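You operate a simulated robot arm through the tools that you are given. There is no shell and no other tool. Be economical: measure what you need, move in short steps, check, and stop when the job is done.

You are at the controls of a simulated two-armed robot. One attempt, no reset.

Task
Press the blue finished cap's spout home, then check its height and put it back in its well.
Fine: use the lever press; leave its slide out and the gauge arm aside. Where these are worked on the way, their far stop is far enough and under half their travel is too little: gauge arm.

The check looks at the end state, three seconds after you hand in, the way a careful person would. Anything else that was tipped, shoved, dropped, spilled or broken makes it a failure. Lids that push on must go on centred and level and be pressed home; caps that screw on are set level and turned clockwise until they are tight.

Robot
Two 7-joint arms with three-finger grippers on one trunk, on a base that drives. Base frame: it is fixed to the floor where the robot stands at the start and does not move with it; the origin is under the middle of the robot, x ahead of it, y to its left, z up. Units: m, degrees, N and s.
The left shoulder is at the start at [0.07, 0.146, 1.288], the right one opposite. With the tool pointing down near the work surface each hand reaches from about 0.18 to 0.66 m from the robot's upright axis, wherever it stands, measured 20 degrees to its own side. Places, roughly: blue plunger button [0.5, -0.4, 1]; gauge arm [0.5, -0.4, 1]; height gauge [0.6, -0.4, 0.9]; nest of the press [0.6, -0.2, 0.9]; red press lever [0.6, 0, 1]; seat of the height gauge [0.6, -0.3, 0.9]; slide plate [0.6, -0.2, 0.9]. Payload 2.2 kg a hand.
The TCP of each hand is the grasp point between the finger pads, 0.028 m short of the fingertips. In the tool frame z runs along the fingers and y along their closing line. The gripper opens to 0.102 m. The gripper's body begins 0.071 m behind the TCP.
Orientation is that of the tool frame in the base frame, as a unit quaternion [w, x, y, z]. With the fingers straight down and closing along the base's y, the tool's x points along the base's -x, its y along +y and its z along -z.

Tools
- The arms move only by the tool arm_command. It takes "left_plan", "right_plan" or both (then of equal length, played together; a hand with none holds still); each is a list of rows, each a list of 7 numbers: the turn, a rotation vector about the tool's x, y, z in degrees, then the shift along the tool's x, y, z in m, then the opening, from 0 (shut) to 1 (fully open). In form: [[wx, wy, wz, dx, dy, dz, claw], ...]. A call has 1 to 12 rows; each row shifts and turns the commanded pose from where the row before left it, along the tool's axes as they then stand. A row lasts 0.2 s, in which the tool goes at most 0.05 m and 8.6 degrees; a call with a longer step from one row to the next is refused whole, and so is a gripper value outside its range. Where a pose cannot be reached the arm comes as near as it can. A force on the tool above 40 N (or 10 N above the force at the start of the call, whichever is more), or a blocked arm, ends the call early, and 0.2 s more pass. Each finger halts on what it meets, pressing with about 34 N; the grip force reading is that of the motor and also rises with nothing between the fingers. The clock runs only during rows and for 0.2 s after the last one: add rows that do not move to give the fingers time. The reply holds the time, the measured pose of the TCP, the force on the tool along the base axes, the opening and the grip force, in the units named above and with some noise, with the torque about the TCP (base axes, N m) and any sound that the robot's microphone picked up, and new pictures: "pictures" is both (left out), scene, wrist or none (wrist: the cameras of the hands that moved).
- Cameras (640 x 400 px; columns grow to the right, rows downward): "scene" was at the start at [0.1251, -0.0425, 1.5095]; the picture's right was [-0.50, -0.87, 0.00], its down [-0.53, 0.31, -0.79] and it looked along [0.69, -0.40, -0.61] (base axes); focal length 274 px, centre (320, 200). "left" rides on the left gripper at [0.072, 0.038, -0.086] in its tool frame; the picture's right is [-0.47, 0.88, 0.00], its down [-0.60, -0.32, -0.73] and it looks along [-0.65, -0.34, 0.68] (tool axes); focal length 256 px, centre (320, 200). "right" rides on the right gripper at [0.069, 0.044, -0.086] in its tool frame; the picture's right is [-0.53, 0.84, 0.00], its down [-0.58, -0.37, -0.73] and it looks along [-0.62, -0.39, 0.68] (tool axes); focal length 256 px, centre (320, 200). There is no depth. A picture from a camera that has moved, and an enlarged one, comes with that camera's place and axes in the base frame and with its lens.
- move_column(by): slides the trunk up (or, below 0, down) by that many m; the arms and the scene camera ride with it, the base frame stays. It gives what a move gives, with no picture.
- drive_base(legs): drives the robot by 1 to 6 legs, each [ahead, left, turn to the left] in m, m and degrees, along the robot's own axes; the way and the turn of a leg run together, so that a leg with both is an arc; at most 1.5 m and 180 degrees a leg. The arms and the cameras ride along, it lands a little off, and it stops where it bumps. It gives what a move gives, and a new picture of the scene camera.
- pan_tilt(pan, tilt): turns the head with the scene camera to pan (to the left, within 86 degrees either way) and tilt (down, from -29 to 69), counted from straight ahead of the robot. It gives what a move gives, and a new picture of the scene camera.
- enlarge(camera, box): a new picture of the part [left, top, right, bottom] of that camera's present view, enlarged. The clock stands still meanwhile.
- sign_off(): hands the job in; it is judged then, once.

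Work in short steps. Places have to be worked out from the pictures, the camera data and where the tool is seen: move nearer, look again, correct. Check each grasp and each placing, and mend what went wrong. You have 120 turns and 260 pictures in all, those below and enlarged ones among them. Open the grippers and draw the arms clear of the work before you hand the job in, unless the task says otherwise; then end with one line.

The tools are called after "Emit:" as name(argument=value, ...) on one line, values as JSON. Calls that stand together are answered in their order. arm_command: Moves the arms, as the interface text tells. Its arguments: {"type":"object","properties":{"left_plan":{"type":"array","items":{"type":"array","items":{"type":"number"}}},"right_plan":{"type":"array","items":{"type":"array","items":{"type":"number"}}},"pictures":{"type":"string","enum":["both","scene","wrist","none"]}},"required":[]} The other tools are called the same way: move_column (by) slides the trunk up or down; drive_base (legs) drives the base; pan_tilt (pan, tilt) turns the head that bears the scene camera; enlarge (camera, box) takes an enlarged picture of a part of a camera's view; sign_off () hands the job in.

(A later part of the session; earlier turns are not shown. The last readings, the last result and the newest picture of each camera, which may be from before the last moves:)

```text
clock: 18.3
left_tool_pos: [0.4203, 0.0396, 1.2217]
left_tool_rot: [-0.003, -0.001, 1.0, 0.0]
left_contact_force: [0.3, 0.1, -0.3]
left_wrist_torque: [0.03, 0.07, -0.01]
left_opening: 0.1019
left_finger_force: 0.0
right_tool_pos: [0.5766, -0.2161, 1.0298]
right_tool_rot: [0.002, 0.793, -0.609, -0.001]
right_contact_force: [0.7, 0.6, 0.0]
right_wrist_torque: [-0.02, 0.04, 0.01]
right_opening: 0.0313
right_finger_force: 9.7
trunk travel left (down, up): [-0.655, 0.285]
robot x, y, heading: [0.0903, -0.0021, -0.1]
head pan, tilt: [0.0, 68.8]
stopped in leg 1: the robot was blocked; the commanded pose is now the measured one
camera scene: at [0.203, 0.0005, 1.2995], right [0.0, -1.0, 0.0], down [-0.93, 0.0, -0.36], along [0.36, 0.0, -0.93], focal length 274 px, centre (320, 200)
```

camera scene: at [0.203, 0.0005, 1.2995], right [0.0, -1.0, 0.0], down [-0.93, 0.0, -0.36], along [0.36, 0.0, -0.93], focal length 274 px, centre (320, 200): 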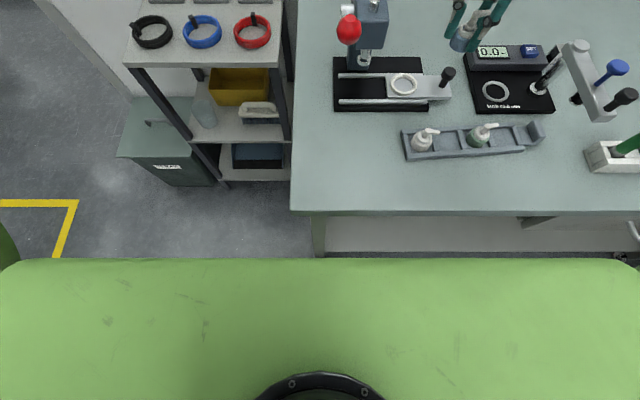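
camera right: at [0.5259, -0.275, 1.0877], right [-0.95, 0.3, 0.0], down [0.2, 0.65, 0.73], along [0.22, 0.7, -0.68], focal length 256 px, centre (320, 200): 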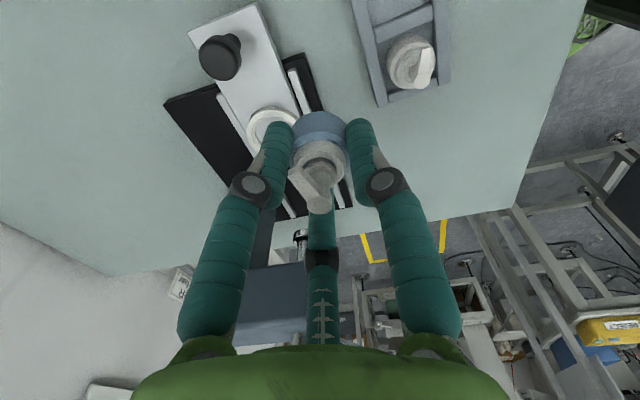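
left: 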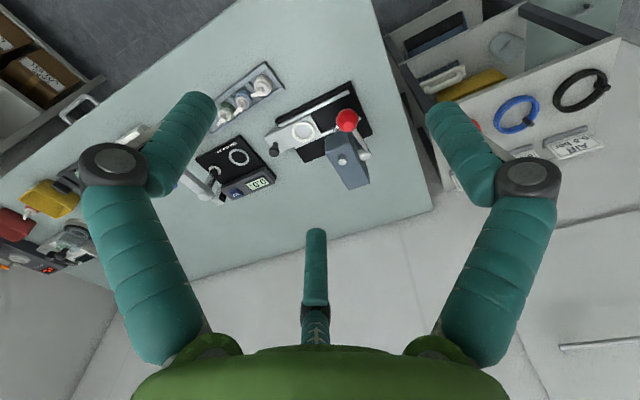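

The base bumped gently after about 0.095 m; nothing on the table looks moved. I back off 1 cm and aim the head at the press.

Emit:
drive_base(legs=[[-0.012, 0, 0]])

Emit:
pan_tilt(pan=-18, tilt=45)

```text
clock: 19.1
left_tool_pos: [0.4058, 0.0403, 1.2218]
left_tool_rot: [-0.002, -0.001, 1.0, 0.0]
left_contact_force: [0.4, -1.3, -0.5]
left_wrist_torque: [-0.03, 0.01, 0.0]
left_opening: 0.1022
left_finger_force: 0.1
right_tool_pos: [0.5632, -0.216, 1.0313]
right_tool_rot: [0.001, 0.793, -0.609, -0.001]
right_contact_force: [-0.1, 0.0, -0.3]
right_wrist_torque: [-0.02, 0.03, -0.03]
right_opening: 0.0315
right_finger_force: 10.6
trunk travel left (down, up): [-0.655, 0.285]
robot x, y, heading: [0.0798, 0.0022, -0.2]
head pan, tilt: [0.0, 68.8]
camera scene: at [0.189, 0.0006, 1.2997], right [0.0, -1.0, 0.0], down [-0.93, 0.0, -0.36], along [0.36, 0.0, -0.93], focal length 274 px, centre (320, 200)
```

scene: 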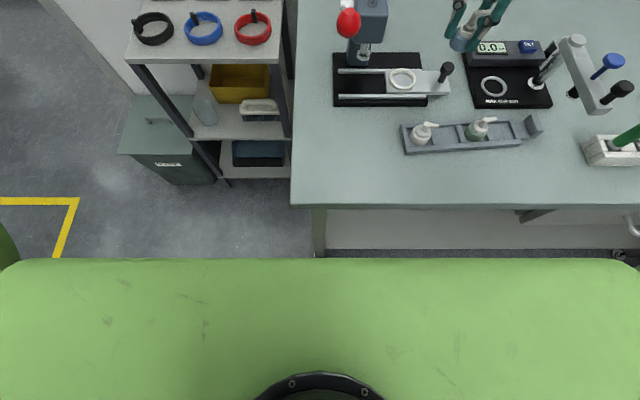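

```text
clock: 20.0
left_tool_pos: [0.4039, 0.0399, 1.2232]
left_tool_rot: [-0.001, -0.001, 1.0, 0.0]
left_contact_force: [0.3, 0.0, 0.2]
left_wrist_torque: [-0.01, -0.01, 0.02]
left_opening: 0.1021
left_finger_force: 0.0
right_tool_pos: [0.5624, -0.2162, 1.032]
right_tool_rot: [0.0, 0.793, -0.609, 0.0]
right_contact_force: [0.1, 0.6, -0.2]
right_wrist_torque: [0.02, -0.01, 0.01]
right_opening: 0.0313
right_finger_force: 9.7
trunk travel left (down, up): [-0.655, 0.285]
robot x, y, heading: [0.0786, -0.0004, 0.0]
head pan, tilt: [-18.0, 45.0]
camera scene: at [0.2079, -0.0244, 1.3288], right [-0.31, -0.95, 0.0], down [-0.67, 0.22, -0.71], along [0.67, -0.22, -0.71], focal length 274 px, centre (320, 200)
```

scene: 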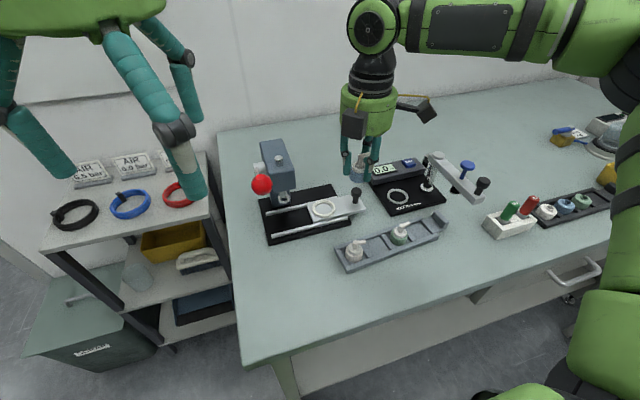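

Emit:
enlarge(camera="scene", box=[240, 130, 400, 250])

Emit:
enlarge(camera="scene", box=[350, 140, 510, 240])

```text
3.33 times, centred on (320, 190) of scene
camera zoom: at [0.2079, -0.0244, 1.3288], right [-0.31, -0.95, 0.0], down [-0.67, 0.22, -0.71], along [0.67, -0.22, -0.71], focal length 915 px, centre (320, 233)
```

zoom: 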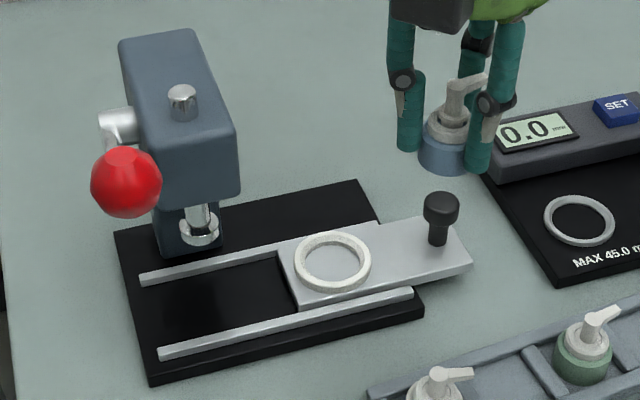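

```text
4.00 times, centred on (430, 190) of scene
camera zoom: at [0.2079, -0.0244, 1.3288], right [-0.31, -0.95, 0.0], down [-0.67, 0.22, -0.71], along [0.67, -0.22, -0.71], focal length 1098 px, centre (-120, 240)
```

zoom: 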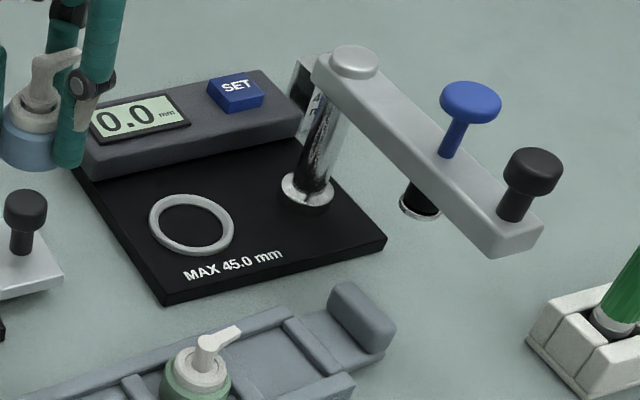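

Nest confirmed at (0.604,-0.161), slide knob at (0.601,-0.236), ram at about (0.604,-0.077) and z 0.937. Moving the cap above the nest.

Emit:
arm_command(right_plan=[[0, 0, 0, -0.0213, -0.0269, 0.01, 0.1], [0, 0, 0, -0.0212, -0.0269, 0.02, 0.1], [0, 0, 0, 0, 0, 0, 0.1]])

Emit:
enlarge(camera="scene", box=[240, 130, 400, 250])

Emit:
enlarge(camera="right", box=[220, 70, 420, 195])

```text
clock: 20.8
left_tool_pos: [0.4028, 0.0388, 1.222]
left_tool_rot: [0.0, -0.001, 1.0, 0.0]
left_contact_force: [-0.1, -0.4, 0.6]
left_wrist_torque: [0.04, -0.03, 0.0]
left_opening: 0.1019
left_finger_force: 0.1
right_tool_pos: [0.6006, -0.1631, 1.002]
right_tool_rot: [-0.003, 0.793, -0.609, 0.001]
right_contact_force: [0.5, 0.0, -0.6]
right_wrist_torque: [-0.01, -0.01, -0.01]
right_opening: 0.0314
right_finger_force: 10.0
trunk travel left (down, up): [-0.655, 0.285]
robot x, y, heading: [0.0771, 0.0009, 0.0]
head pan, tilt: [-18.0, 45.0]
camera scene: at [0.2067, -0.0255, 1.329], right [-0.31, -0.95, 0.0], down [-0.67, 0.22, -0.71], along [0.67, -0.22, -0.71], focal length 274 px, centre (320, 200)
camera right: at [0.5762, -0.2419, 1.0882], right [-0.95, 0.3, 0.0], down [0.2, 0.65, 0.73], along [0.22, 0.7, -0.68], focal length 256 px, centre (320, 200)
```

scene: 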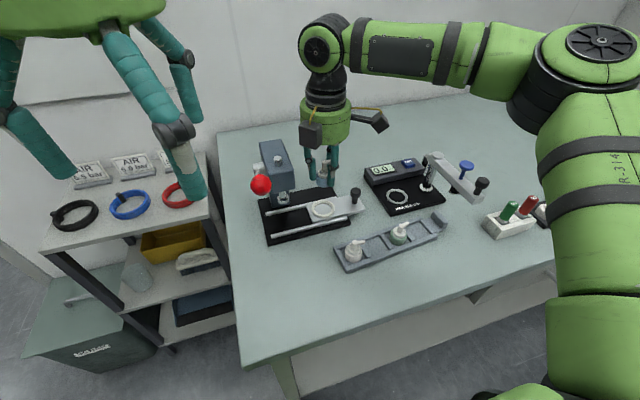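
right: 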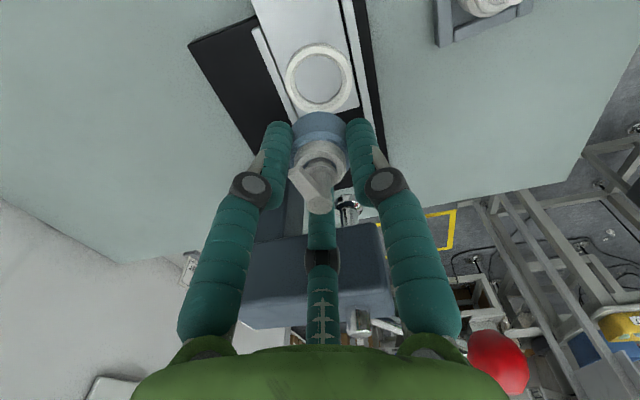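

```text
3.33 times, centred on (320, 190) of scene
camera zoom: at [0.2067, -0.0255, 1.329], right [-0.31, -0.95, 0.0], down [-0.67, 0.22, -0.71], along [0.67, -0.22, -0.71], focal length 915 px, centre (320, 233)
```

zoom: 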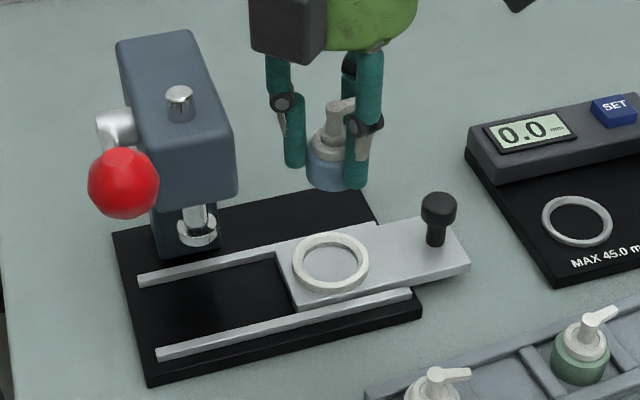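

```text
3.20 times, centred on (320, 132) of right
camera zoom: at [0.5762, -0.2419, 1.0882], right [-0.95, 0.3, 0.0], down [0.2, 0.65, 0.73], along [0.22, 0.7, -0.68], focal length 819 px, centre (320, 416)
```

zoom: 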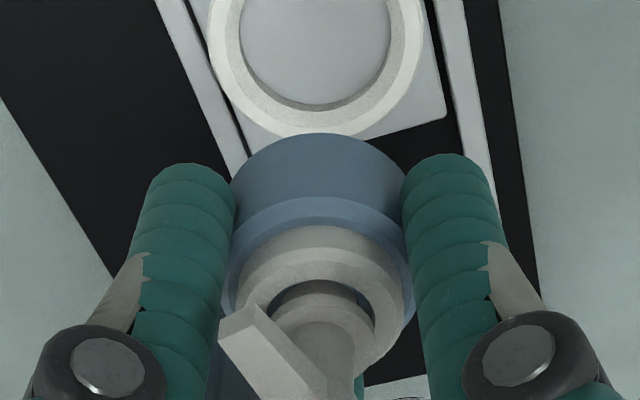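

The ring lies directly beneath the cap in the wrist view. I go down to just above the ring.

Emit:
arm_command(right_plan=[[0, 0, 0, 0.0005, -0.0019, 0.03, 0.1], [0, 0, 0, 0, 0, 0.025, 0.1], [0, 0, 0, 0, 0, 0, 0.1]])

Emit:
enlarge(camera="scene", box=[240, 130, 400, 250])

Emit:
enlarge(camera="right", box=[220, 70, 420, 195])

```text
clock: 21.6
left_tool_pos: [0.4036, 0.0403, 1.2228]
left_tool_rot: [-0.001, -0.001, 1.0, 0.0]
left_contact_force: [-0.3, 1.2, -0.7]
left_wrist_torque: [0.02, 0.0, -0.03]
left_opening: 0.1023
left_finger_force: 0.1
right_tool_pos: [0.5975, -0.1668, 0.949]
right_tool_rot: [-0.001, 0.793, -0.609, 0.001]
right_contact_force: [0.1, -0.1, -0.3]
right_wrist_torque: [0.01, 0.01, 0.06]
right_opening: 0.0315
right_finger_force: 10.3
right hand out of reach, approached as far as the arm can: row 1, 2
trunk travel left (down, up): [-0.655, 0.285]
robot x, y, heading: [0.0835, 0.0, 0.1]
head pan, tilt: [-18.0, 45.0]
camera scene: at [0.208, -0.0241, 1.3289], right [-0.31, -0.95, 0.0], down [-0.67, 0.22, -0.71], along [0.67, -0.22, -0.71], focal length 274 px, centre (320, 200)
camera right: at [0.5745, -0.2453, 1.0339], right [-0.95, 0.3, 0.0], down [0.2, 0.65, 0.73], along [0.22, 0.7, -0.68], focal length 256 px, centre (320, 200)
```

scene: 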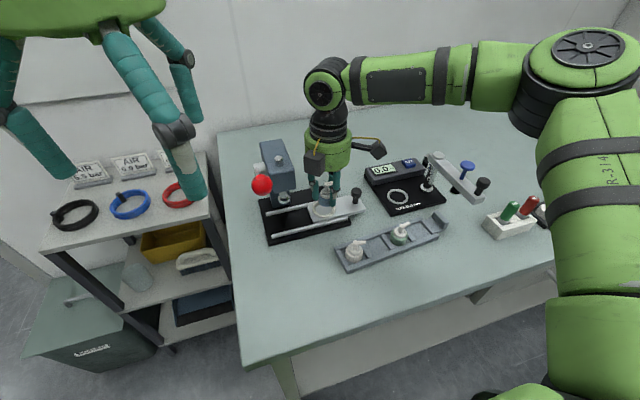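
right: 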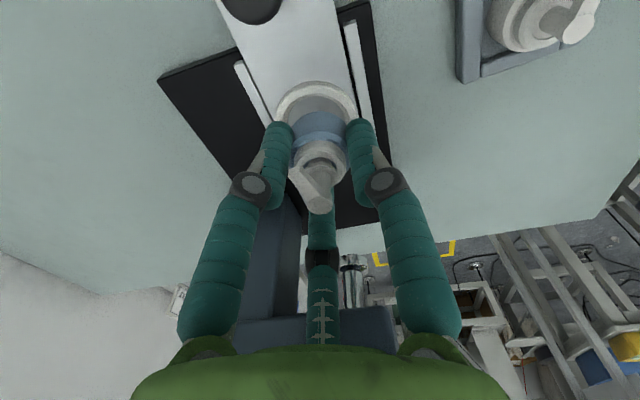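

```text
3.33 times, centred on (320, 190) of scene
camera zoom: at [0.208, -0.0241, 1.3289], right [-0.31, -0.95, 0.0], down [-0.67, 0.22, -0.71], along [0.67, -0.22, -0.71], focal length 915 px, centre (320, 233)
```

zoom: 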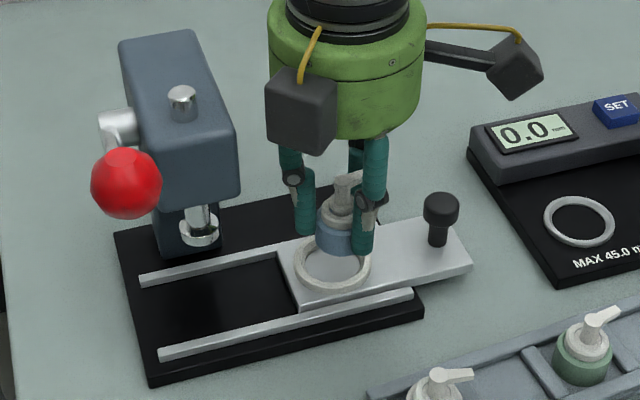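

```text
3.20 times, centred on (320, 132) of right
camera zoom: at [0.5745, -0.2453, 1.0339], right [-0.95, 0.3, 0.0], down [0.2, 0.65, 0.73], along [0.22, 0.7, -0.68], focal length 819 px, centre (320, 416)
```

zoom: 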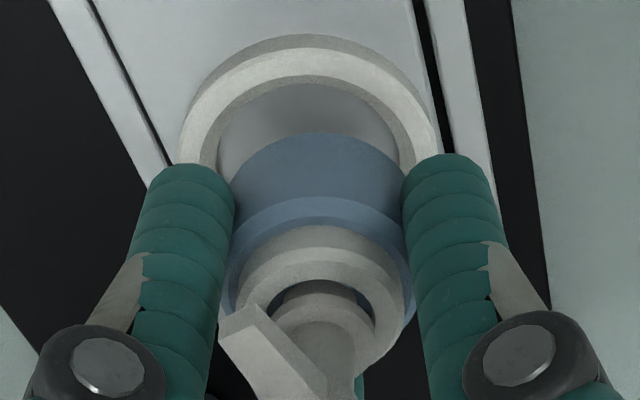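

This wrist yaw limits the reach, so I raise a little and turn the hand (with the cap) +60° about the tool z. The cap only has to stand centred in the nest.

Emit:
arm_command(right_plan=[[0, 0, 0, 0, 0, -0.04, 0.1], [0, 0, 7.5, 0, 0, 0, 0.1], [0, 0, 7.5, 0, 0, 0, 0.1], [0, 0, 7.5, 0, 0, 0, 0.1], [0, 0, 7.5, 0, 0, 0, 0.1], [0, 0, 7.5, 0, 0, 0, 0.1], [0, 0, 7.5, 0, 0, 0, 0.1], [0, 0, 7.5, 0, 0, 0, 0.1], [0, 0, 7.5, 0, 0, 0, 0.1], [0, 0, 0, 0, 0, 0, 0.1]], pictures="wrist")

```text
clock: 23.8
left_tool_pos: [0.4036, 0.0394, 1.2223]
left_tool_rot: [-0.001, -0.001, 1.0, 0.0]
left_contact_force: [0.4, 0.2, -0.3]
left_wrist_torque: [0.01, 0.01, 0.03]
left_opening: 0.1022
left_finger_force: 0.1
right_tool_pos: [0.5993, -0.168, 0.9887]
right_tool_rot: [0.001, -0.382, 0.924, 0.0]
right_contact_force: [-0.1, -0.8, -0.1]
right_wrist_torque: [0.04, 0.03, 0.01]
right_opening: 0.0312
right_finger_force: 10.1
trunk travel left (down, up): [-0.655, 0.285]
robot x, y, heading: [0.0806, 0.0006, 0.3]
head pan, tilt: [-18.0, 45.0]
camera right: at [0.5196, -0.1852, 1.0741], right [-0.22, 0.98, 0.0], down [0.67, 0.15, 0.73], along [0.71, 0.16, -0.68], focal length 256 px, centre (320, 200)
```

right: 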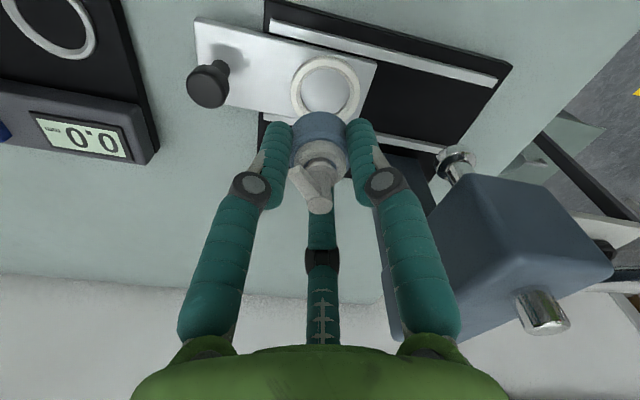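

Ring appears about 5 mm to +y of the axis. I correct and descend to just above the ring.

Emit:
arm_command(right_plan=[[0, 0, 0, -0.0042, 0.0028, 0.02, 0.1], [0, 0, 0, 0, 0, 0.018, 0.1], [0, 0, 0, 0, 0, 0, 0.1]], pictures="none")

Emit:
enlarge(camera="scene", box=[240, 130, 400, 250])

Emit:
enlarge(camera="right", box=[220, 70, 420, 195])

```text
clock: 24.6
left_tool_pos: [0.4035, 0.0387, 1.2226]
left_tool_rot: [-0.001, -0.001, 1.0, 0.0]
left_contact_force: [0.6, 0.5, 0.4]
left_wrist_torque: [-0.01, -0.04, 0.0]
left_opening: 0.102
left_finger_force: 0.0
right_tool_pos: [0.5975, -0.1647, 0.9516]
right_tool_rot: [0.001, -0.383, 0.924, 0.0]
right_contact_force: [-0.5, -0.1, -0.2]
right_wrist_torque: [-0.03, 0.0, -0.01]
right_opening: 0.0314
right_finger_force: 10.2
right hand out of reach, approached as far as the arm can: row 2
trunk travel left (down, up): [-0.655, 0.285]
robot x, y, heading: [0.0813, 0.0034, 0.0]
head pan, tilt: [-18.0, 45.0]
```

```text
3.33 times, centred on (320, 190) of scene
camera zoom: at [0.208, -0.0244, 1.3289], right [-0.31, -0.95, 0.0], down [-0.67, 0.22, -0.71], along [0.67, -0.22, -0.71], focal length 915 px, centre (320, 233)
```

zoom: 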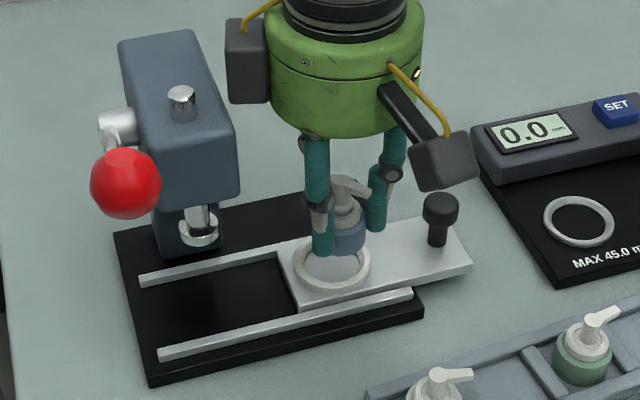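

```text
3.20 times, centred on (320, 132) of right
camera zoom: at [0.5177, -0.1836, 1.0358], right [-0.22, 0.98, 0.0], down [0.66, 0.15, 0.73], along [0.71, 0.16, -0.68], focal length 819 px, centre (320, 416)
```

zoom: 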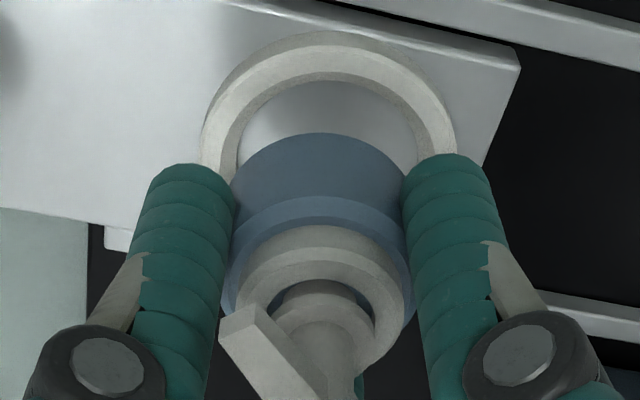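

Reach is limited downward, so I lower the trunk by another 0.1 after raising the hands.

Emit:
arm_command(right_plan=[[0, 0, 0, 0, 0, -0.04, 0.1], [0, 0, 0, 0, 0, -0.04, 0.1], [0, 0, 0, 0, 0, -0.04, 0.1]], left_plan=[[0, 0, 0, 0, 0, -0.04, 1], [0, 0, 0, 0, 0, -0.04, 1], [0, 0, 0, 0, 0, -0.02, 1]], pictures="none")

Emit:
move_column(by=-0.1)

Emit:
arm_command(right_plan=[[0, 0, 0, 0, 0, 0.001, 0.1], [0, 0, 0, 0, 0, 0, 0.1]])

```text
clock: 25.4
left_tool_pos: [0.4046, 0.0387, 1.322]
left_tool_rot: [0.001, 0.0, 1.0, 0.0]
left_contact_force: [-0.8, -0.3, -0.7]
left_wrist_torque: [-0.01, 0.0, 0.05]
left_opening: 0.1021
left_finger_force: 0.0
right_tool_pos: [0.5937, -0.1683, 1.0701]
right_tool_rot: [0.001, -0.383, 0.924, 0.001]
right_contact_force: [0.7, 0.4, 1.0]
right_wrist_torque: [0.03, -0.02, 0.03]
right_opening: 0.0313
right_finger_force: 10.1
trunk travel left (down, up): [-0.655, 0.285]
robot x, y, heading: [0.0762, -0.0012, -0.2]
head pan, tilt: [-18.0, 45.0]
```

```text
clock: 26.7
left_tool_pos: [0.4055, 0.0394, 1.2208]
left_tool_rot: [-0.001, -0.001, 1.0, -0.001]
left_contact_force: [1.3, 0.4, 0.5]
left_wrist_torque: [0.01, -0.01, 0.03]
left_opening: 0.1022
left_finger_force: 0.1
right_tool_pos: [0.5947, -0.1671, 0.9707]
right_tool_rot: [0.001, -0.383, 0.924, 0.001]
right_contact_force: [0.1, 0.2, 0.0]
right_wrist_torque: [-0.01, -0.01, 0.0]
right_opening: 0.0309
right_finger_force: 10.3
trunk travel left (down, up): [-0.555, 0.385]
robot x, y, heading: [0.0842, 0.002, 0.0]
head pan, tilt: [-18.0, 45.0]
```

```text
clock: 27.3
left_tool_pos: [0.405, 0.0375, 1.2221]
left_tool_rot: [-0.001, -0.001, 1.0, -0.001]
left_contact_force: [0.0, -0.2, 0.3]
left_wrist_torque: [-0.02, 0.0, -0.03]
left_opening: 0.102
left_finger_force: 0.1
right_tool_pos: [0.5943, -0.1659, 0.9696]
right_tool_rot: [0.001, -0.383, 0.924, 0.001]
right_contact_force: [-0.7, 0.2, 0.0]
right_wrist_torque: [-0.03, 0.03, -0.02]
right_opening: 0.0309
right_finger_force: 10.1
trunk travel left (down, up): [-0.555, 0.385]
robot x, y, heading: [0.0798, 0.0014, -0.1]
head pan, tilt: [-18.0, 45.0]
camera scene: at [0.2081, -0.0245, 1.2289], right [-0.31, -0.95, 0.0], down [-0.67, 0.22, -0.71], along [0.67, -0.22, -0.71], focal length 274 px, centre (320, 200)
camera right: at [0.5151, -0.1854, 1.0545], right [-0.22, 0.98, 0.0], down [0.66, 0.15, 0.73], along [0.71, 0.16, -0.68], focal length 256 px, centre (320, 200)
```

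scene: 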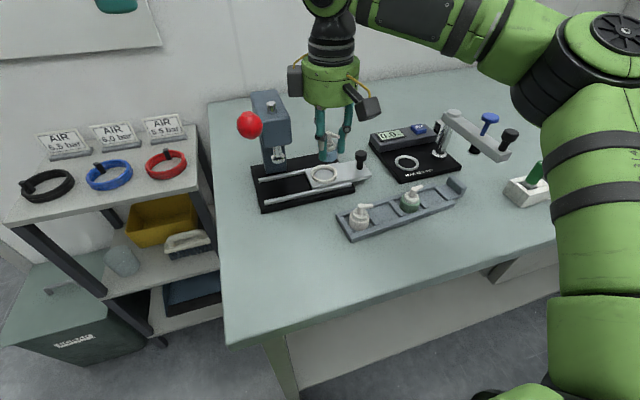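
right: 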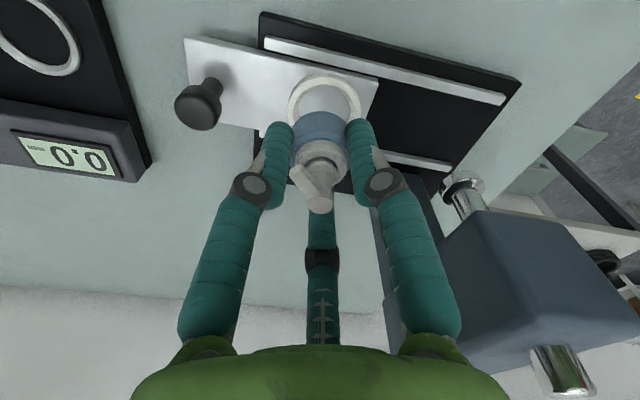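

Now within reach. I correct by (+0.004,+0.003) and descend to just above the ring for a check from both cameras.

Emit:
arm_command(right_plan=[[0, 0, 0, -0.0049, -0.0007, 0.015, 0.1], [0, 0, 0, 0, 0, 0.014, 0.1], [0, 0, 0, 0, 0, 0, 0.1]], pictures="none")

Emit:
enlarge(camera="scene", box=[240, 120, 400, 220])

Emit:
enlarge(camera="right", box=[220, 70, 420, 195])

```text
clock: 28.3
left_tool_pos: [0.4042, 0.0388, 1.2216]
left_tool_rot: [0.001, -0.001, 1.0, 0.0]
left_contact_force: [0.4, -0.2, -0.9]
left_wrist_torque: [0.01, -0.02, 0.0]
left_opening: 0.1021
left_finger_force: 0.0
right_tool_pos: [0.6003, -0.1637, 0.9471]
right_tool_rot: [0.011, -0.38, 0.925, 0.002]
right_contact_force: [-3.1, -1.1, 6.5]
right_wrist_torque: [0.55, -0.23, 0.18]
right_opening: 0.0309
right_finger_force: 10.8
trunk travel left (down, up): [-0.555, 0.385]
robot x, y, heading: [0.0835, -0.002, -0.0]
head pan, tilt: [-18.0, 45.0]
stopped in row 3 (right hand): the force on the tool passed its limit at 41 N (the readings are from after the stop); the commanded pose is now the measured one
```

```text
4.00 times, centred on (320, 170) of scene
camera zoom: at [0.2066, -0.0247, 1.2286], right [-0.31, -0.95, 0.0], down [-0.67, 0.22, -0.71], along [0.67, -0.22, -0.71], focal length 1098 px, centre (320, 320)
```

zoom: 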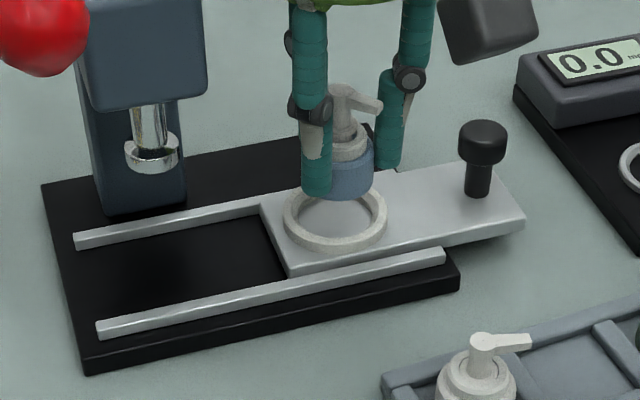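

```text
3.20 times, centred on (320, 132) of right
camera zoom: at [0.519, -0.1824, 1.0306], right [-0.21, 0.98, 0.01], down [0.65, 0.14, 0.74], along [0.73, 0.17, -0.67], focal length 819 px, centre (320, 416)
```

zoom: 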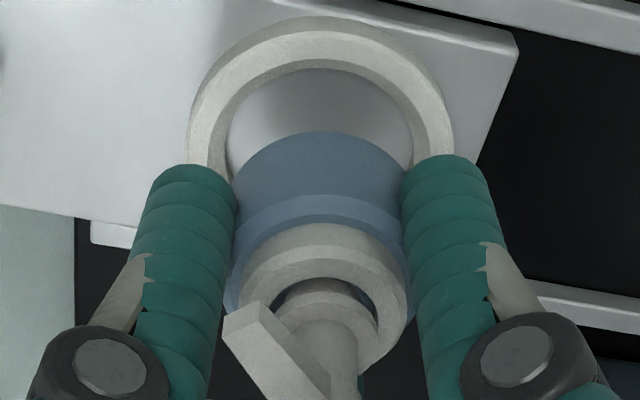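

The force limit tripped: the second box on my wrist touched the press head at this yaw. I rise and turn back −60°, where both boxes clear the press.

Emit:
arm_command(right_plan=[[0, 0, 0, 0, 0, -0.025, 0.1], [0, 0, 0, 0, 0, -0.025, 0.1], [0, 0, -7.5, 0, 0, 0, 0.1], [0, 0, -7.5, 0, 0, 0, 0.1], [0, 0, -7.5, 0, 0, 0, 0.1], [0, 0, -7.5, 0, 0, 0, 0.1], [0, 0, -7.5, 0, 0, 0, 0.1], [0, 0, -7.5, 0, 0, 0, 0.1], [0, 0, -7.5, 0, 0, 0, 0.1], [0, 0, -7.5, 0, 0, 0, 0.1], [0, 0, 0, 0, 0, 0, 0.1]])

```text
clock: 30.7
left_tool_pos: [0.4052, 0.0394, 1.2229]
left_tool_rot: [-0.001, 0.0, 1.0, -0.001]
left_contact_force: [-0.1, 0.5, 0.6]
left_wrist_torque: [-0.01, -0.01, 0.01]
left_opening: 0.102
left_finger_force: 0.0
right_tool_pos: [0.5961, -0.1678, 0.9809]
right_tool_rot: [-0.009, 0.792, -0.61, 0.002]
right_contact_force: [0.3, -0.7, 0.0]
right_wrist_torque: [0.01, -0.02, 0.0]
right_opening: 0.0309
right_finger_force: 10.5
right hand out of reach, approached as far as the arm can: row 2
trunk travel left (down, up): [-0.555, 0.385]
robot x, y, heading: [0.078, -0.0012, -0.0]
head pan, tilt: [-18.0, 45.0]
camera scene: at [0.2083, -0.0245, 1.2288], right [-0.31, -0.95, 0.0], down [-0.67, 0.22, -0.71], along [0.67, -0.22, -0.71], focal length 274 px, centre (320, 200)
camera right: at [0.5711, -0.2467, 1.0655], right [-0.95, 0.3, -0.01], down [0.19, 0.64, 0.74], along [0.23, 0.7, -0.67], focal length 256 px, centre (320, 200)
```

scene: 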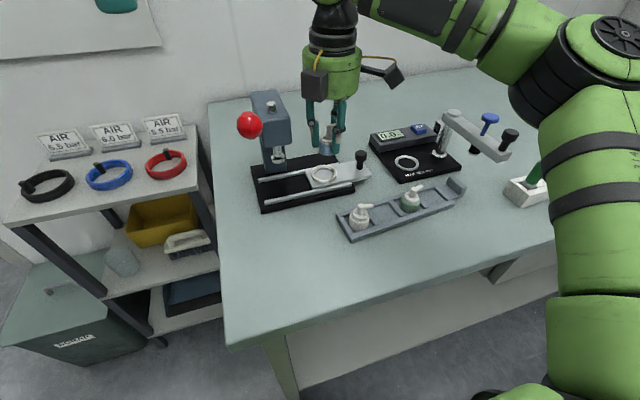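
right: 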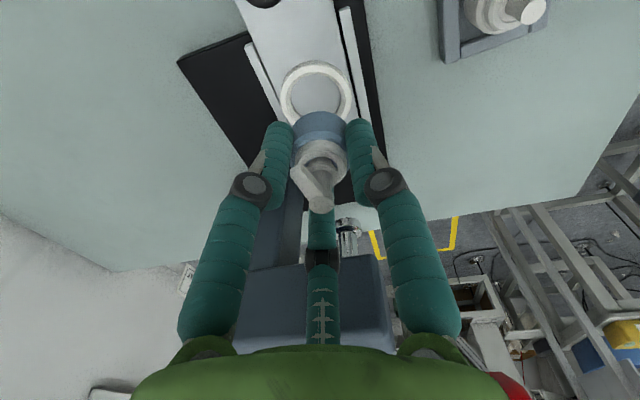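

The hand is back at the safe yaw with a ~1° tilt left from the contact. I level it, correct a few mm and descend 2 cm.

Emit:
arm_command(right_plan=[[-0.96, 0.44, 0, 0, 0, 0, 0.1], [0, 0, 0, -0.0021, -0.0037, 0.01, 0.1], [0, 0, 0, 0, 0, 0.012, 0.1], [0, 0, 0, 0, 0, 0, 0.1]], pictures="none")

Emit:
enlarge(camera="scene", box=[240, 120, 400, 220])

Emit:
enlarge(camera="right", box=[220, 70, 420, 195])

```text
clock: 31.7
left_tool_pos: [0.4042, 0.0383, 1.2209]
left_tool_rot: [-0.001, -0.001, 1.0, 0.0]
left_contact_force: [0.5, 0.2, -0.3]
left_wrist_torque: [0.0, -0.01, -0.02]
left_opening: 0.1021
left_finger_force: 0.0
right_tool_pos: [0.5974, -0.1668, 0.9566]
right_tool_rot: [0.001, 0.791, -0.611, 0.001]
right_contact_force: [0.8, -0.1, -0.1]
right_wrist_torque: [-0.01, 0.01, 0.0]
right_opening: 0.0311
right_finger_force: 9.7
right hand out of reach, approached as far as the arm can: row 1
trunk travel left (down, up): [-0.555, 0.385]
robot x, y, heading: [0.0815, -0.0009, 0.0]
head pan, tilt: [-18.0, 45.0]
```

```text
4.00 times, centred on (320, 170) of scene
camera zoom: at [0.2082, -0.0245, 1.2289], right [-0.31, -0.95, 0.0], down [-0.67, 0.22, -0.71], along [0.67, -0.22, -0.71], focal length 1098 px, centre (320, 320)
```

zoom: 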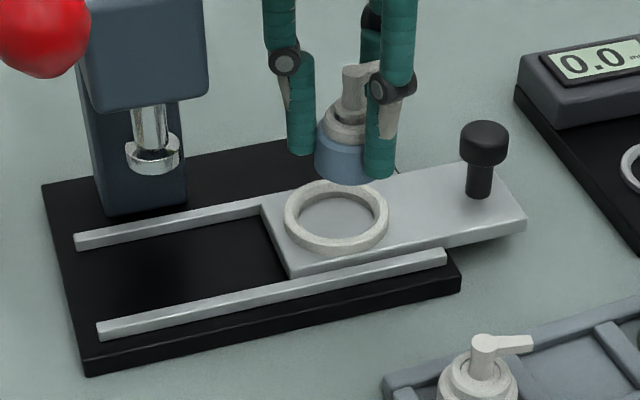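

```text
3.20 times, centred on (320, 132) of right
camera zoom: at [0.5728, -0.2452, 1.0434], right [-0.95, 0.3, 0.0], down [0.21, 0.65, 0.73], along [0.22, 0.7, -0.68], focal length 819 px, centre (320, 416)
```

zoom: 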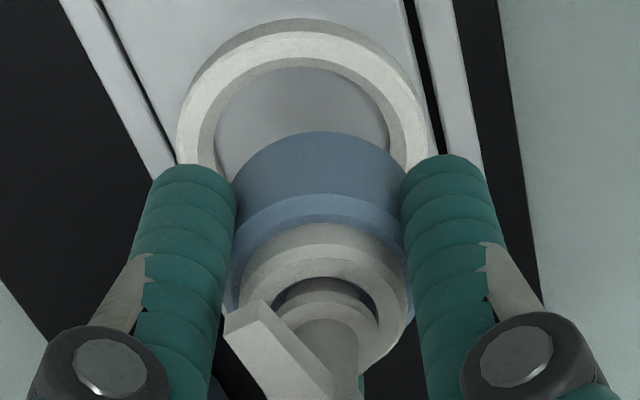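

I apply a compromise correction (+0.004,+0.002) and go 2 cm lower, where parallax between cap and ring vanishes.

Emit:
arm_command(right_plan=[[0, 0, 0, -0.0009, -0.0044, 0.008, 0.1], [0, 0, 0, 0, 0, 0.01, 0.1], [0, 0, 0, 0, 0, 0, 0.1]], pictures="none")

Emit:
enlarge(camera="scene", box=[280, 140, 380, 203])

Emit:
enlarge(camera="right", box=[220, 70, 420, 195])

```text
clock: 32.5
left_tool_pos: [0.4044, 0.038, 1.2225]
left_tool_rot: [-0.001, -0.001, 1.0, 0.0]
left_contact_force: [0.1, -0.4, 0.5]
left_wrist_torque: [0.0, 0.01, -0.01]
left_opening: 0.1022
left_finger_force: 0.1
right_tool_pos: [0.6007, -0.1653, 0.9402]
right_tool_rot: [-0.001, 0.792, -0.611, 0.0]
right_contact_force: [-0.5, 0.1, 0.2]
right_wrist_torque: [-0.01, 0.0, -0.01]
right_opening: 0.0314
right_finger_force: 9.7
trunk travel left (down, up): [-0.555, 0.385]
robot x, y, heading: [0.0785, -0.0005, -0.2]
head pan, tilt: [-18.0, 45.0]
```

```text
6.35 times, centred on (330, 172) of scene
camera zoom: at [0.2082, -0.0245, 1.2289], right [-0.31, -0.95, 0.0], down [-0.67, 0.22, -0.71], along [0.67, -0.22, -0.71], focal length 1742 px, centre (256, 381)
```

zoom: 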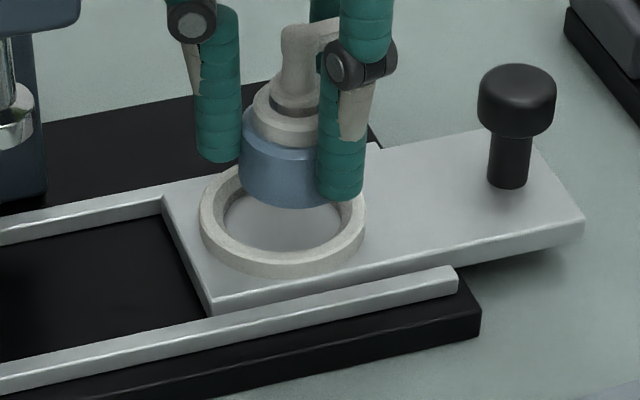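

```text
3.20 times, centred on (320, 132) of right
camera zoom: at [0.5763, -0.244, 1.0253], right [-0.95, 0.3, 0.0], down [0.21, 0.65, 0.73], along [0.22, 0.7, -0.68], focal length 819 px, centre (320, 416)
```

zoom: 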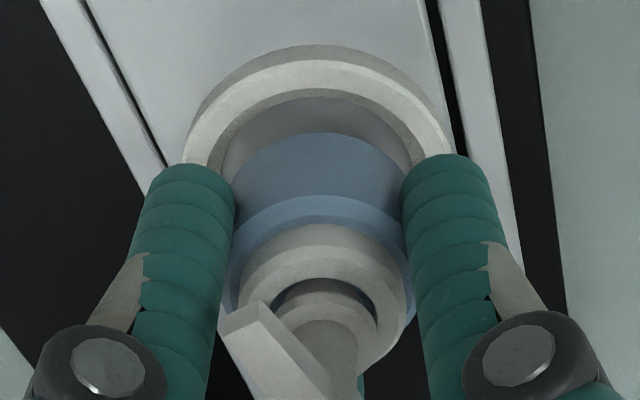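

With ring-edge geometry accounted for, both cameras put the ring about (+0.003,+0.0025) from the cap. The cap bottom is about 18 mm above it. I correct and descend until it enters the ring.

Emit:
arm_command(right_plan=[[0, 0, 0, -0.0016, -0.0035, 0.003, 0.1], [0, 0, 0, 0, 0, 0.009, 0.1], [0, 0, 0, 0, 0, 0, 0.1]], pictures="none")

Emit:
enlarge(camera="scene", box=[280, 140, 380, 203])

Emit:
enlarge(camera="right", box=[220, 70, 420, 195])

```text
clock: 33.3
left_tool_pos: [0.4053, 0.0384, 1.2228]
left_tool_rot: [-0.001, -0.001, 1.0, 0.0]
left_contact_force: [0.5, -0.4, 1.0]
left_wrist_torque: [0.01, 0.02, 0.01]
left_opening: 0.1018
left_finger_force: 0.0
right_tool_pos: [0.6016, -0.1653, 0.9269]
right_tool_rot: [0.0, 0.792, -0.611, 0.001]
right_contact_force: [-0.3, -0.1, 0.6]
right_wrist_torque: [-0.01, 0.02, -0.03]
right_opening: 0.0313
right_finger_force: 9.6
right hand out of reach, approached as far as the arm can: row 1
trunk travel left (down, up): [-0.555, 0.385]
robot x, y, heading: [0.0828, 0.0006, 0.1]
head pan, tilt: [-18.0, 45.0]
```

```text
6.35 times, centred on (330, 172) of scene
camera zoom: at [0.2083, -0.0245, 1.2288], right [-0.31, -0.95, 0.0], down [-0.67, 0.22, -0.71], along [0.67, -0.22, -0.71], focal length 1742 px, centre (256, 381)
```

zoom: 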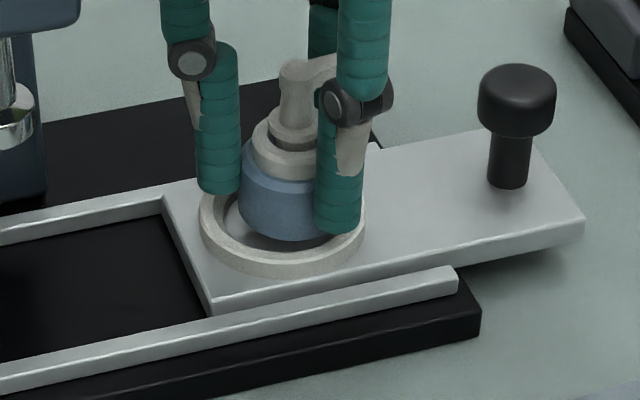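

```text
3.20 times, centred on (320, 132) of right
camera zoom: at [0.5768, -0.2436, 1.013], right [-0.95, 0.3, 0.0], down [0.21, 0.65, 0.73], along [0.22, 0.7, -0.68], focal length 819 px, centre (320, 416)
```

zoom: 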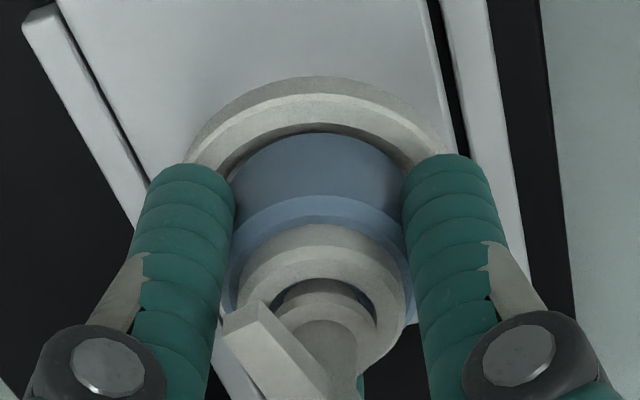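

The cap is entering the ring, well centred with about 2 mm to correct in +y. I descend slowly until it bottoms.

Emit:
arm_command(right_plan=[[0, 0, 0, -0.0019, -0.0005, 0.002, 0.1], [0, 0, 0, 0, 0, 0.003, 0.1], [0, 0, 0, 0, 0, 0.003, 0.1], [0, 0, 0, 0, 0, 0, 0.1]], pictures="none")

Emit:
enlarge(camera="scene", box=[280, 140, 380, 203])

```text
clock: 34.3
left_tool_pos: [0.4045, 0.0398, 1.2218]
left_tool_rot: [-0.001, -0.002, 1.0, 0.001]
left_contact_force: [-0.7, -0.2, -1.0]
left_wrist_torque: [0.0, -0.01, -0.01]
left_opening: 0.102
left_finger_force: 0.0
right_tool_pos: [0.6023, -0.1626, 0.9191]
right_tool_rot: [-0.001, 0.791, -0.612, 0.001]
right_contact_force: [-0.2, 0.4, 1.3]
right_wrist_torque: [0.0, 0.01, 0.01]
right_opening: 0.0311
right_finger_force: 9.9
trunk travel left (down, up): [-0.555, 0.385]
robot x, y, heading: [0.0798, -0.0015, -0.0]
head pan, tilt: [-18.0, 45.0]
```

```text
6.35 times, centred on (330, 172) of scene
camera zoom: at [0.2083, -0.0245, 1.2289], right [-0.31, -0.95, 0.0], down [-0.67, 0.22, -0.71], along [0.67, -0.22, -0.71], focal length 1742 px, centre (256, 381)
```

zoom: 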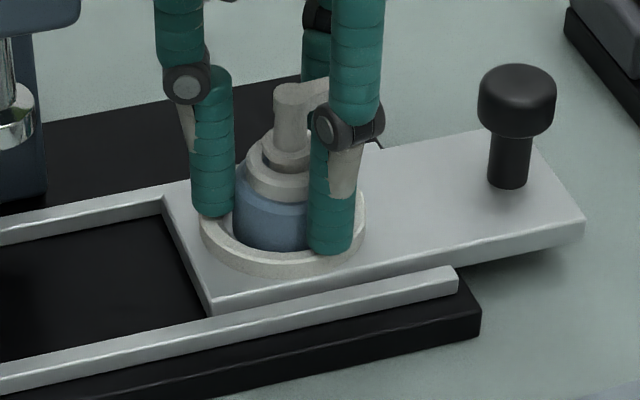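

Emit:
arm_command(right_plan=[[0, 0, 0, 0, 0, 0.002, 0.1], [0, 0, 0, 0, 0, 0.002, 0.1], [0, 0, 0, 0, 0, 0, 0.1]], pictures="none")

Emit:
enlarge(camera="scene", box=[280, 140, 380, 203])

Emit:
enlarge(camera="right", box=[220, 70, 420, 195])

```text
clock: 35.1
left_tool_pos: [0.4039, 0.0389, 1.2228]
left_tool_rot: [0.0, -0.001, 1.0, 0.0]
left_contact_force: [-1.0, 0.7, 0.3]
left_wrist_torque: [0.02, 0.0, 0.02]
left_opening: 0.1021
left_finger_force: 0.1
right_tool_pos: [0.6, -0.1629, 0.917]
right_tool_rot: [0.0, 0.791, -0.611, 0.001]
right_contact_force: [2.3, -0.5, 12.3]
right_wrist_torque: [0.02, 0.07, 0.03]
right_opening: 0.031
right_finger_force: 9.6
trunk travel left (down, up): [-0.555, 0.385]
robot x, y, heading: [0.0781, 0.0031, -0.0]
head pan, tilt: [-18.0, 45.0]
```

```text
6.35 times, centred on (330, 172) of scene
camera zoom: at [0.2071, -0.0241, 1.2291], right [-0.31, -0.95, 0.0], down [-0.67, 0.22, -0.71], along [0.67, -0.22, -0.71], focal length 1742 px, centre (256, 381)
```

zoom: 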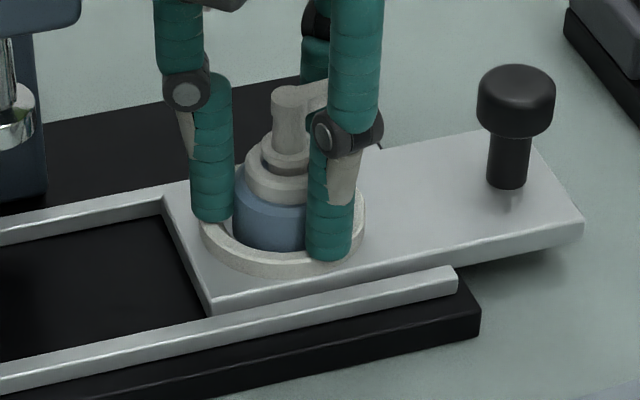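

```text
3.20 times, centred on (320, 132) of right
camera zoom: at [0.576, -0.2414, 1.0029], right [-0.95, 0.3, 0.0], down [0.2, 0.65, 0.73], along [0.22, 0.7, -0.68], focal length 819 px, centre (320, 416)
```

zoom: 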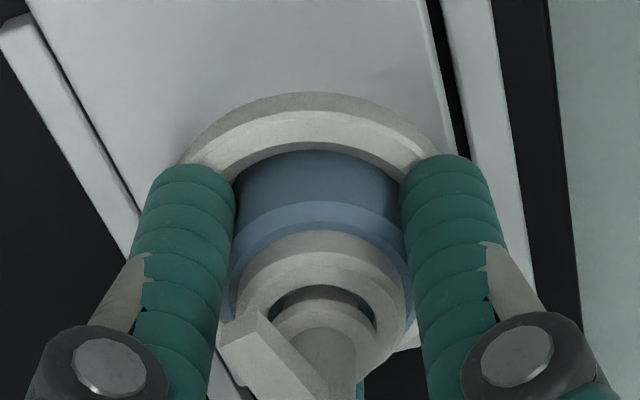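

It has bottomed (12 N) and sits within the ring. I relieve the push and open the prongs.

Emit:
arm_command(right_plan=[[0, 0, 0, 0, 0, -0.002, 0.2], [0, 0, 0, 0, 0, 0, 0.35], [0, 0, 0, 0, 0, 0, 0.5], [0, 0, 0, 0, 0, 0, 0.5]], pictures="none")

Emit:
enlarge(camera="scene", box=[280, 140, 380, 203])

Emit:
enlarge(camera="right", box=[220, 70, 420, 195])

```text
clock: 36.1
left_tool_pos: [0.4049, 0.0388, 1.2218]
left_tool_rot: [-0.001, -0.001, 1.0, 0.0]
left_contact_force: [-0.3, 0.3, 1.1]
left_wrist_torque: [0.0, 0.01, -0.02]
left_opening: 0.1021
left_finger_force: 0.1
right_tool_pos: [0.6006, -0.1633, 0.9176]
right_tool_rot: [0.0, 0.792, -0.611, 0.0]
right_contact_force: [-0.4, -0.6, 0.9]
right_wrist_torque: [0.0, 0.04, 0.01]
right_opening: 0.0509
right_finger_force: 0.2
trunk travel left (down, up): [-0.555, 0.385]
robot x, y, heading: [0.082, -0.0005, -0.1]
head pan, tilt: [-18.0, 45.0]
```

```text
6.35 times, centred on (330, 172) of scene
camera zoom: at [0.2083, -0.0244, 1.2288], right [-0.31, -0.95, 0.0], down [-0.67, 0.22, -0.71], along [0.67, -0.22, -0.71], focal length 1742 px, centre (256, 381)
```

zoom: 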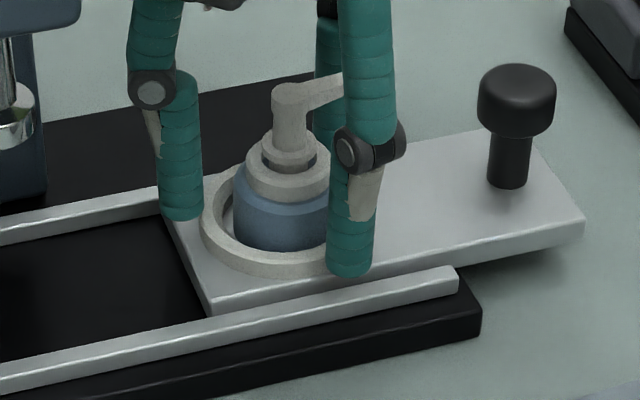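

```text
3.20 times, centred on (320, 132) of right
camera zoom: at [0.5766, -0.2416, 1.0028], right [-0.95, 0.3, 0.0], down [0.21, 0.65, 0.73], along [0.22, 0.7, -0.68], focal length 819 px, centre (320, 416)
```

zoom: 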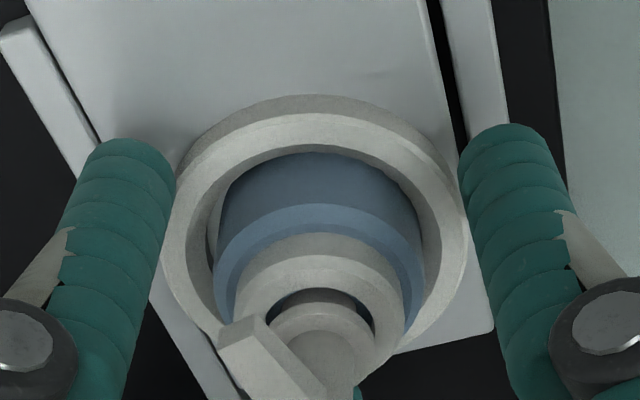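

The cap sits in the nest, released. I lift the hand clear and move it above the slide knob at about (0.601,-0.236).

Emit:
arm_command(right_plan=[[0, 0, 0, 0, 0, -0.04, 0.5], [0, 0, 0, 0, 0, -0.04, 0.5], [0, 0, 0, 0.0353, 0.0092, 0, 0.5], [0, 0, 0, 0.0353, 0.0092, 0, 0.5], [0, 0, 0, 0, 0, 0, 0.4]])

Emit:
enlarge(camera="scene", box=[240, 100, 400, 220])

Emit:
enlarge(camera="right", box=[220, 50, 420, 175])

```text
clock: 37.3
left_tool_pos: [0.4065, 0.0398, 1.2229]
left_tool_rot: [-0.001, -0.001, 1.0, 0.0]
left_contact_force: [0.3, 0.1, -0.2]
left_wrist_torque: [-0.01, 0.01, -0.01]
left_opening: 0.1017
left_finger_force: 0.1
right_tool_pos: [0.5941, -0.2432, 0.9849]
right_tool_rot: [0.0, 0.792, -0.611, 0.001]
right_contact_force: [0.4, -0.5, -0.3]
right_wrist_torque: [-0.05, 0.03, -0.04]
right_opening: 0.0409
right_finger_force: 0.0
right hand out of reach, approached as far as the arm can: row 1, 2
trunk travel left (down, up): [-0.555, 0.385]
robot x, y, heading: [0.0773, 0.0013, -0.3]
head pan, tilt: [-18.0, 45.0]
camera scene: at [0.2088, -0.0237, 1.2288], right [-0.31, -0.95, 0.0], down [-0.67, 0.22, -0.71], along [0.67, -0.22, -0.71], focal length 274 px, centre (320, 200)
camera right: at [0.5696, -0.3221, 1.071], right [-0.95, 0.3, 0.0], down [0.21, 0.65, 0.73], along [0.22, 0.7, -0.68], focal length 256 px, centre (320, 200)
```

scene: 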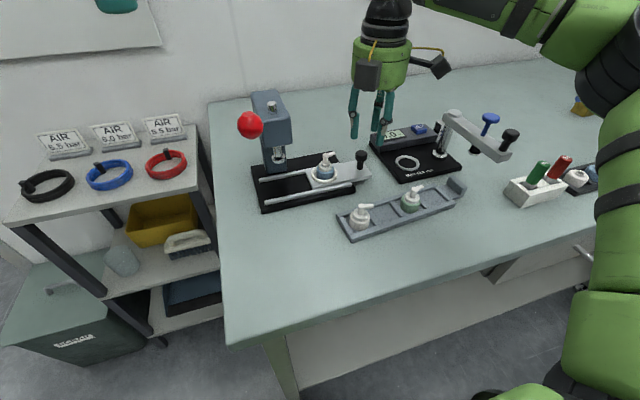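
right: 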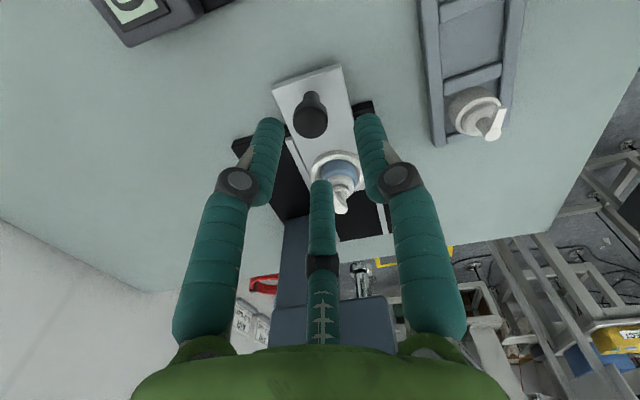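

```text
3.33 times, centred on (320, 160) of scene
camera zoom: at [0.2088, -0.0237, 1.2288], right [-0.31, -0.95, 0.0], down [-0.67, 0.22, -0.71], along [0.67, -0.22, -0.71], focal length 915 px, centre (320, 333)
```

zoom: 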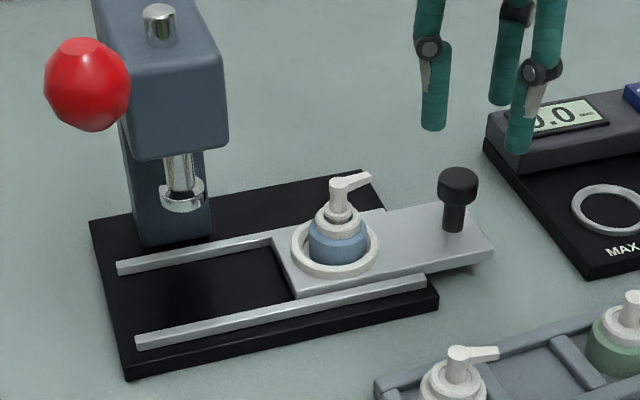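

```text
3.20 times, centred on (320, 112) of right
camera zoom: at [0.5696, -0.3221, 1.071], right [-0.95, 0.3, 0.0], down [0.21, 0.65, 0.73], along [0.22, 0.7, -0.68], focal length 819 px, centre (320, 480)
```

zoom: 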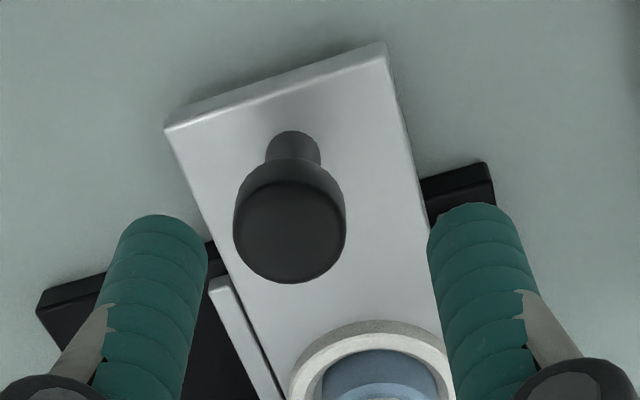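

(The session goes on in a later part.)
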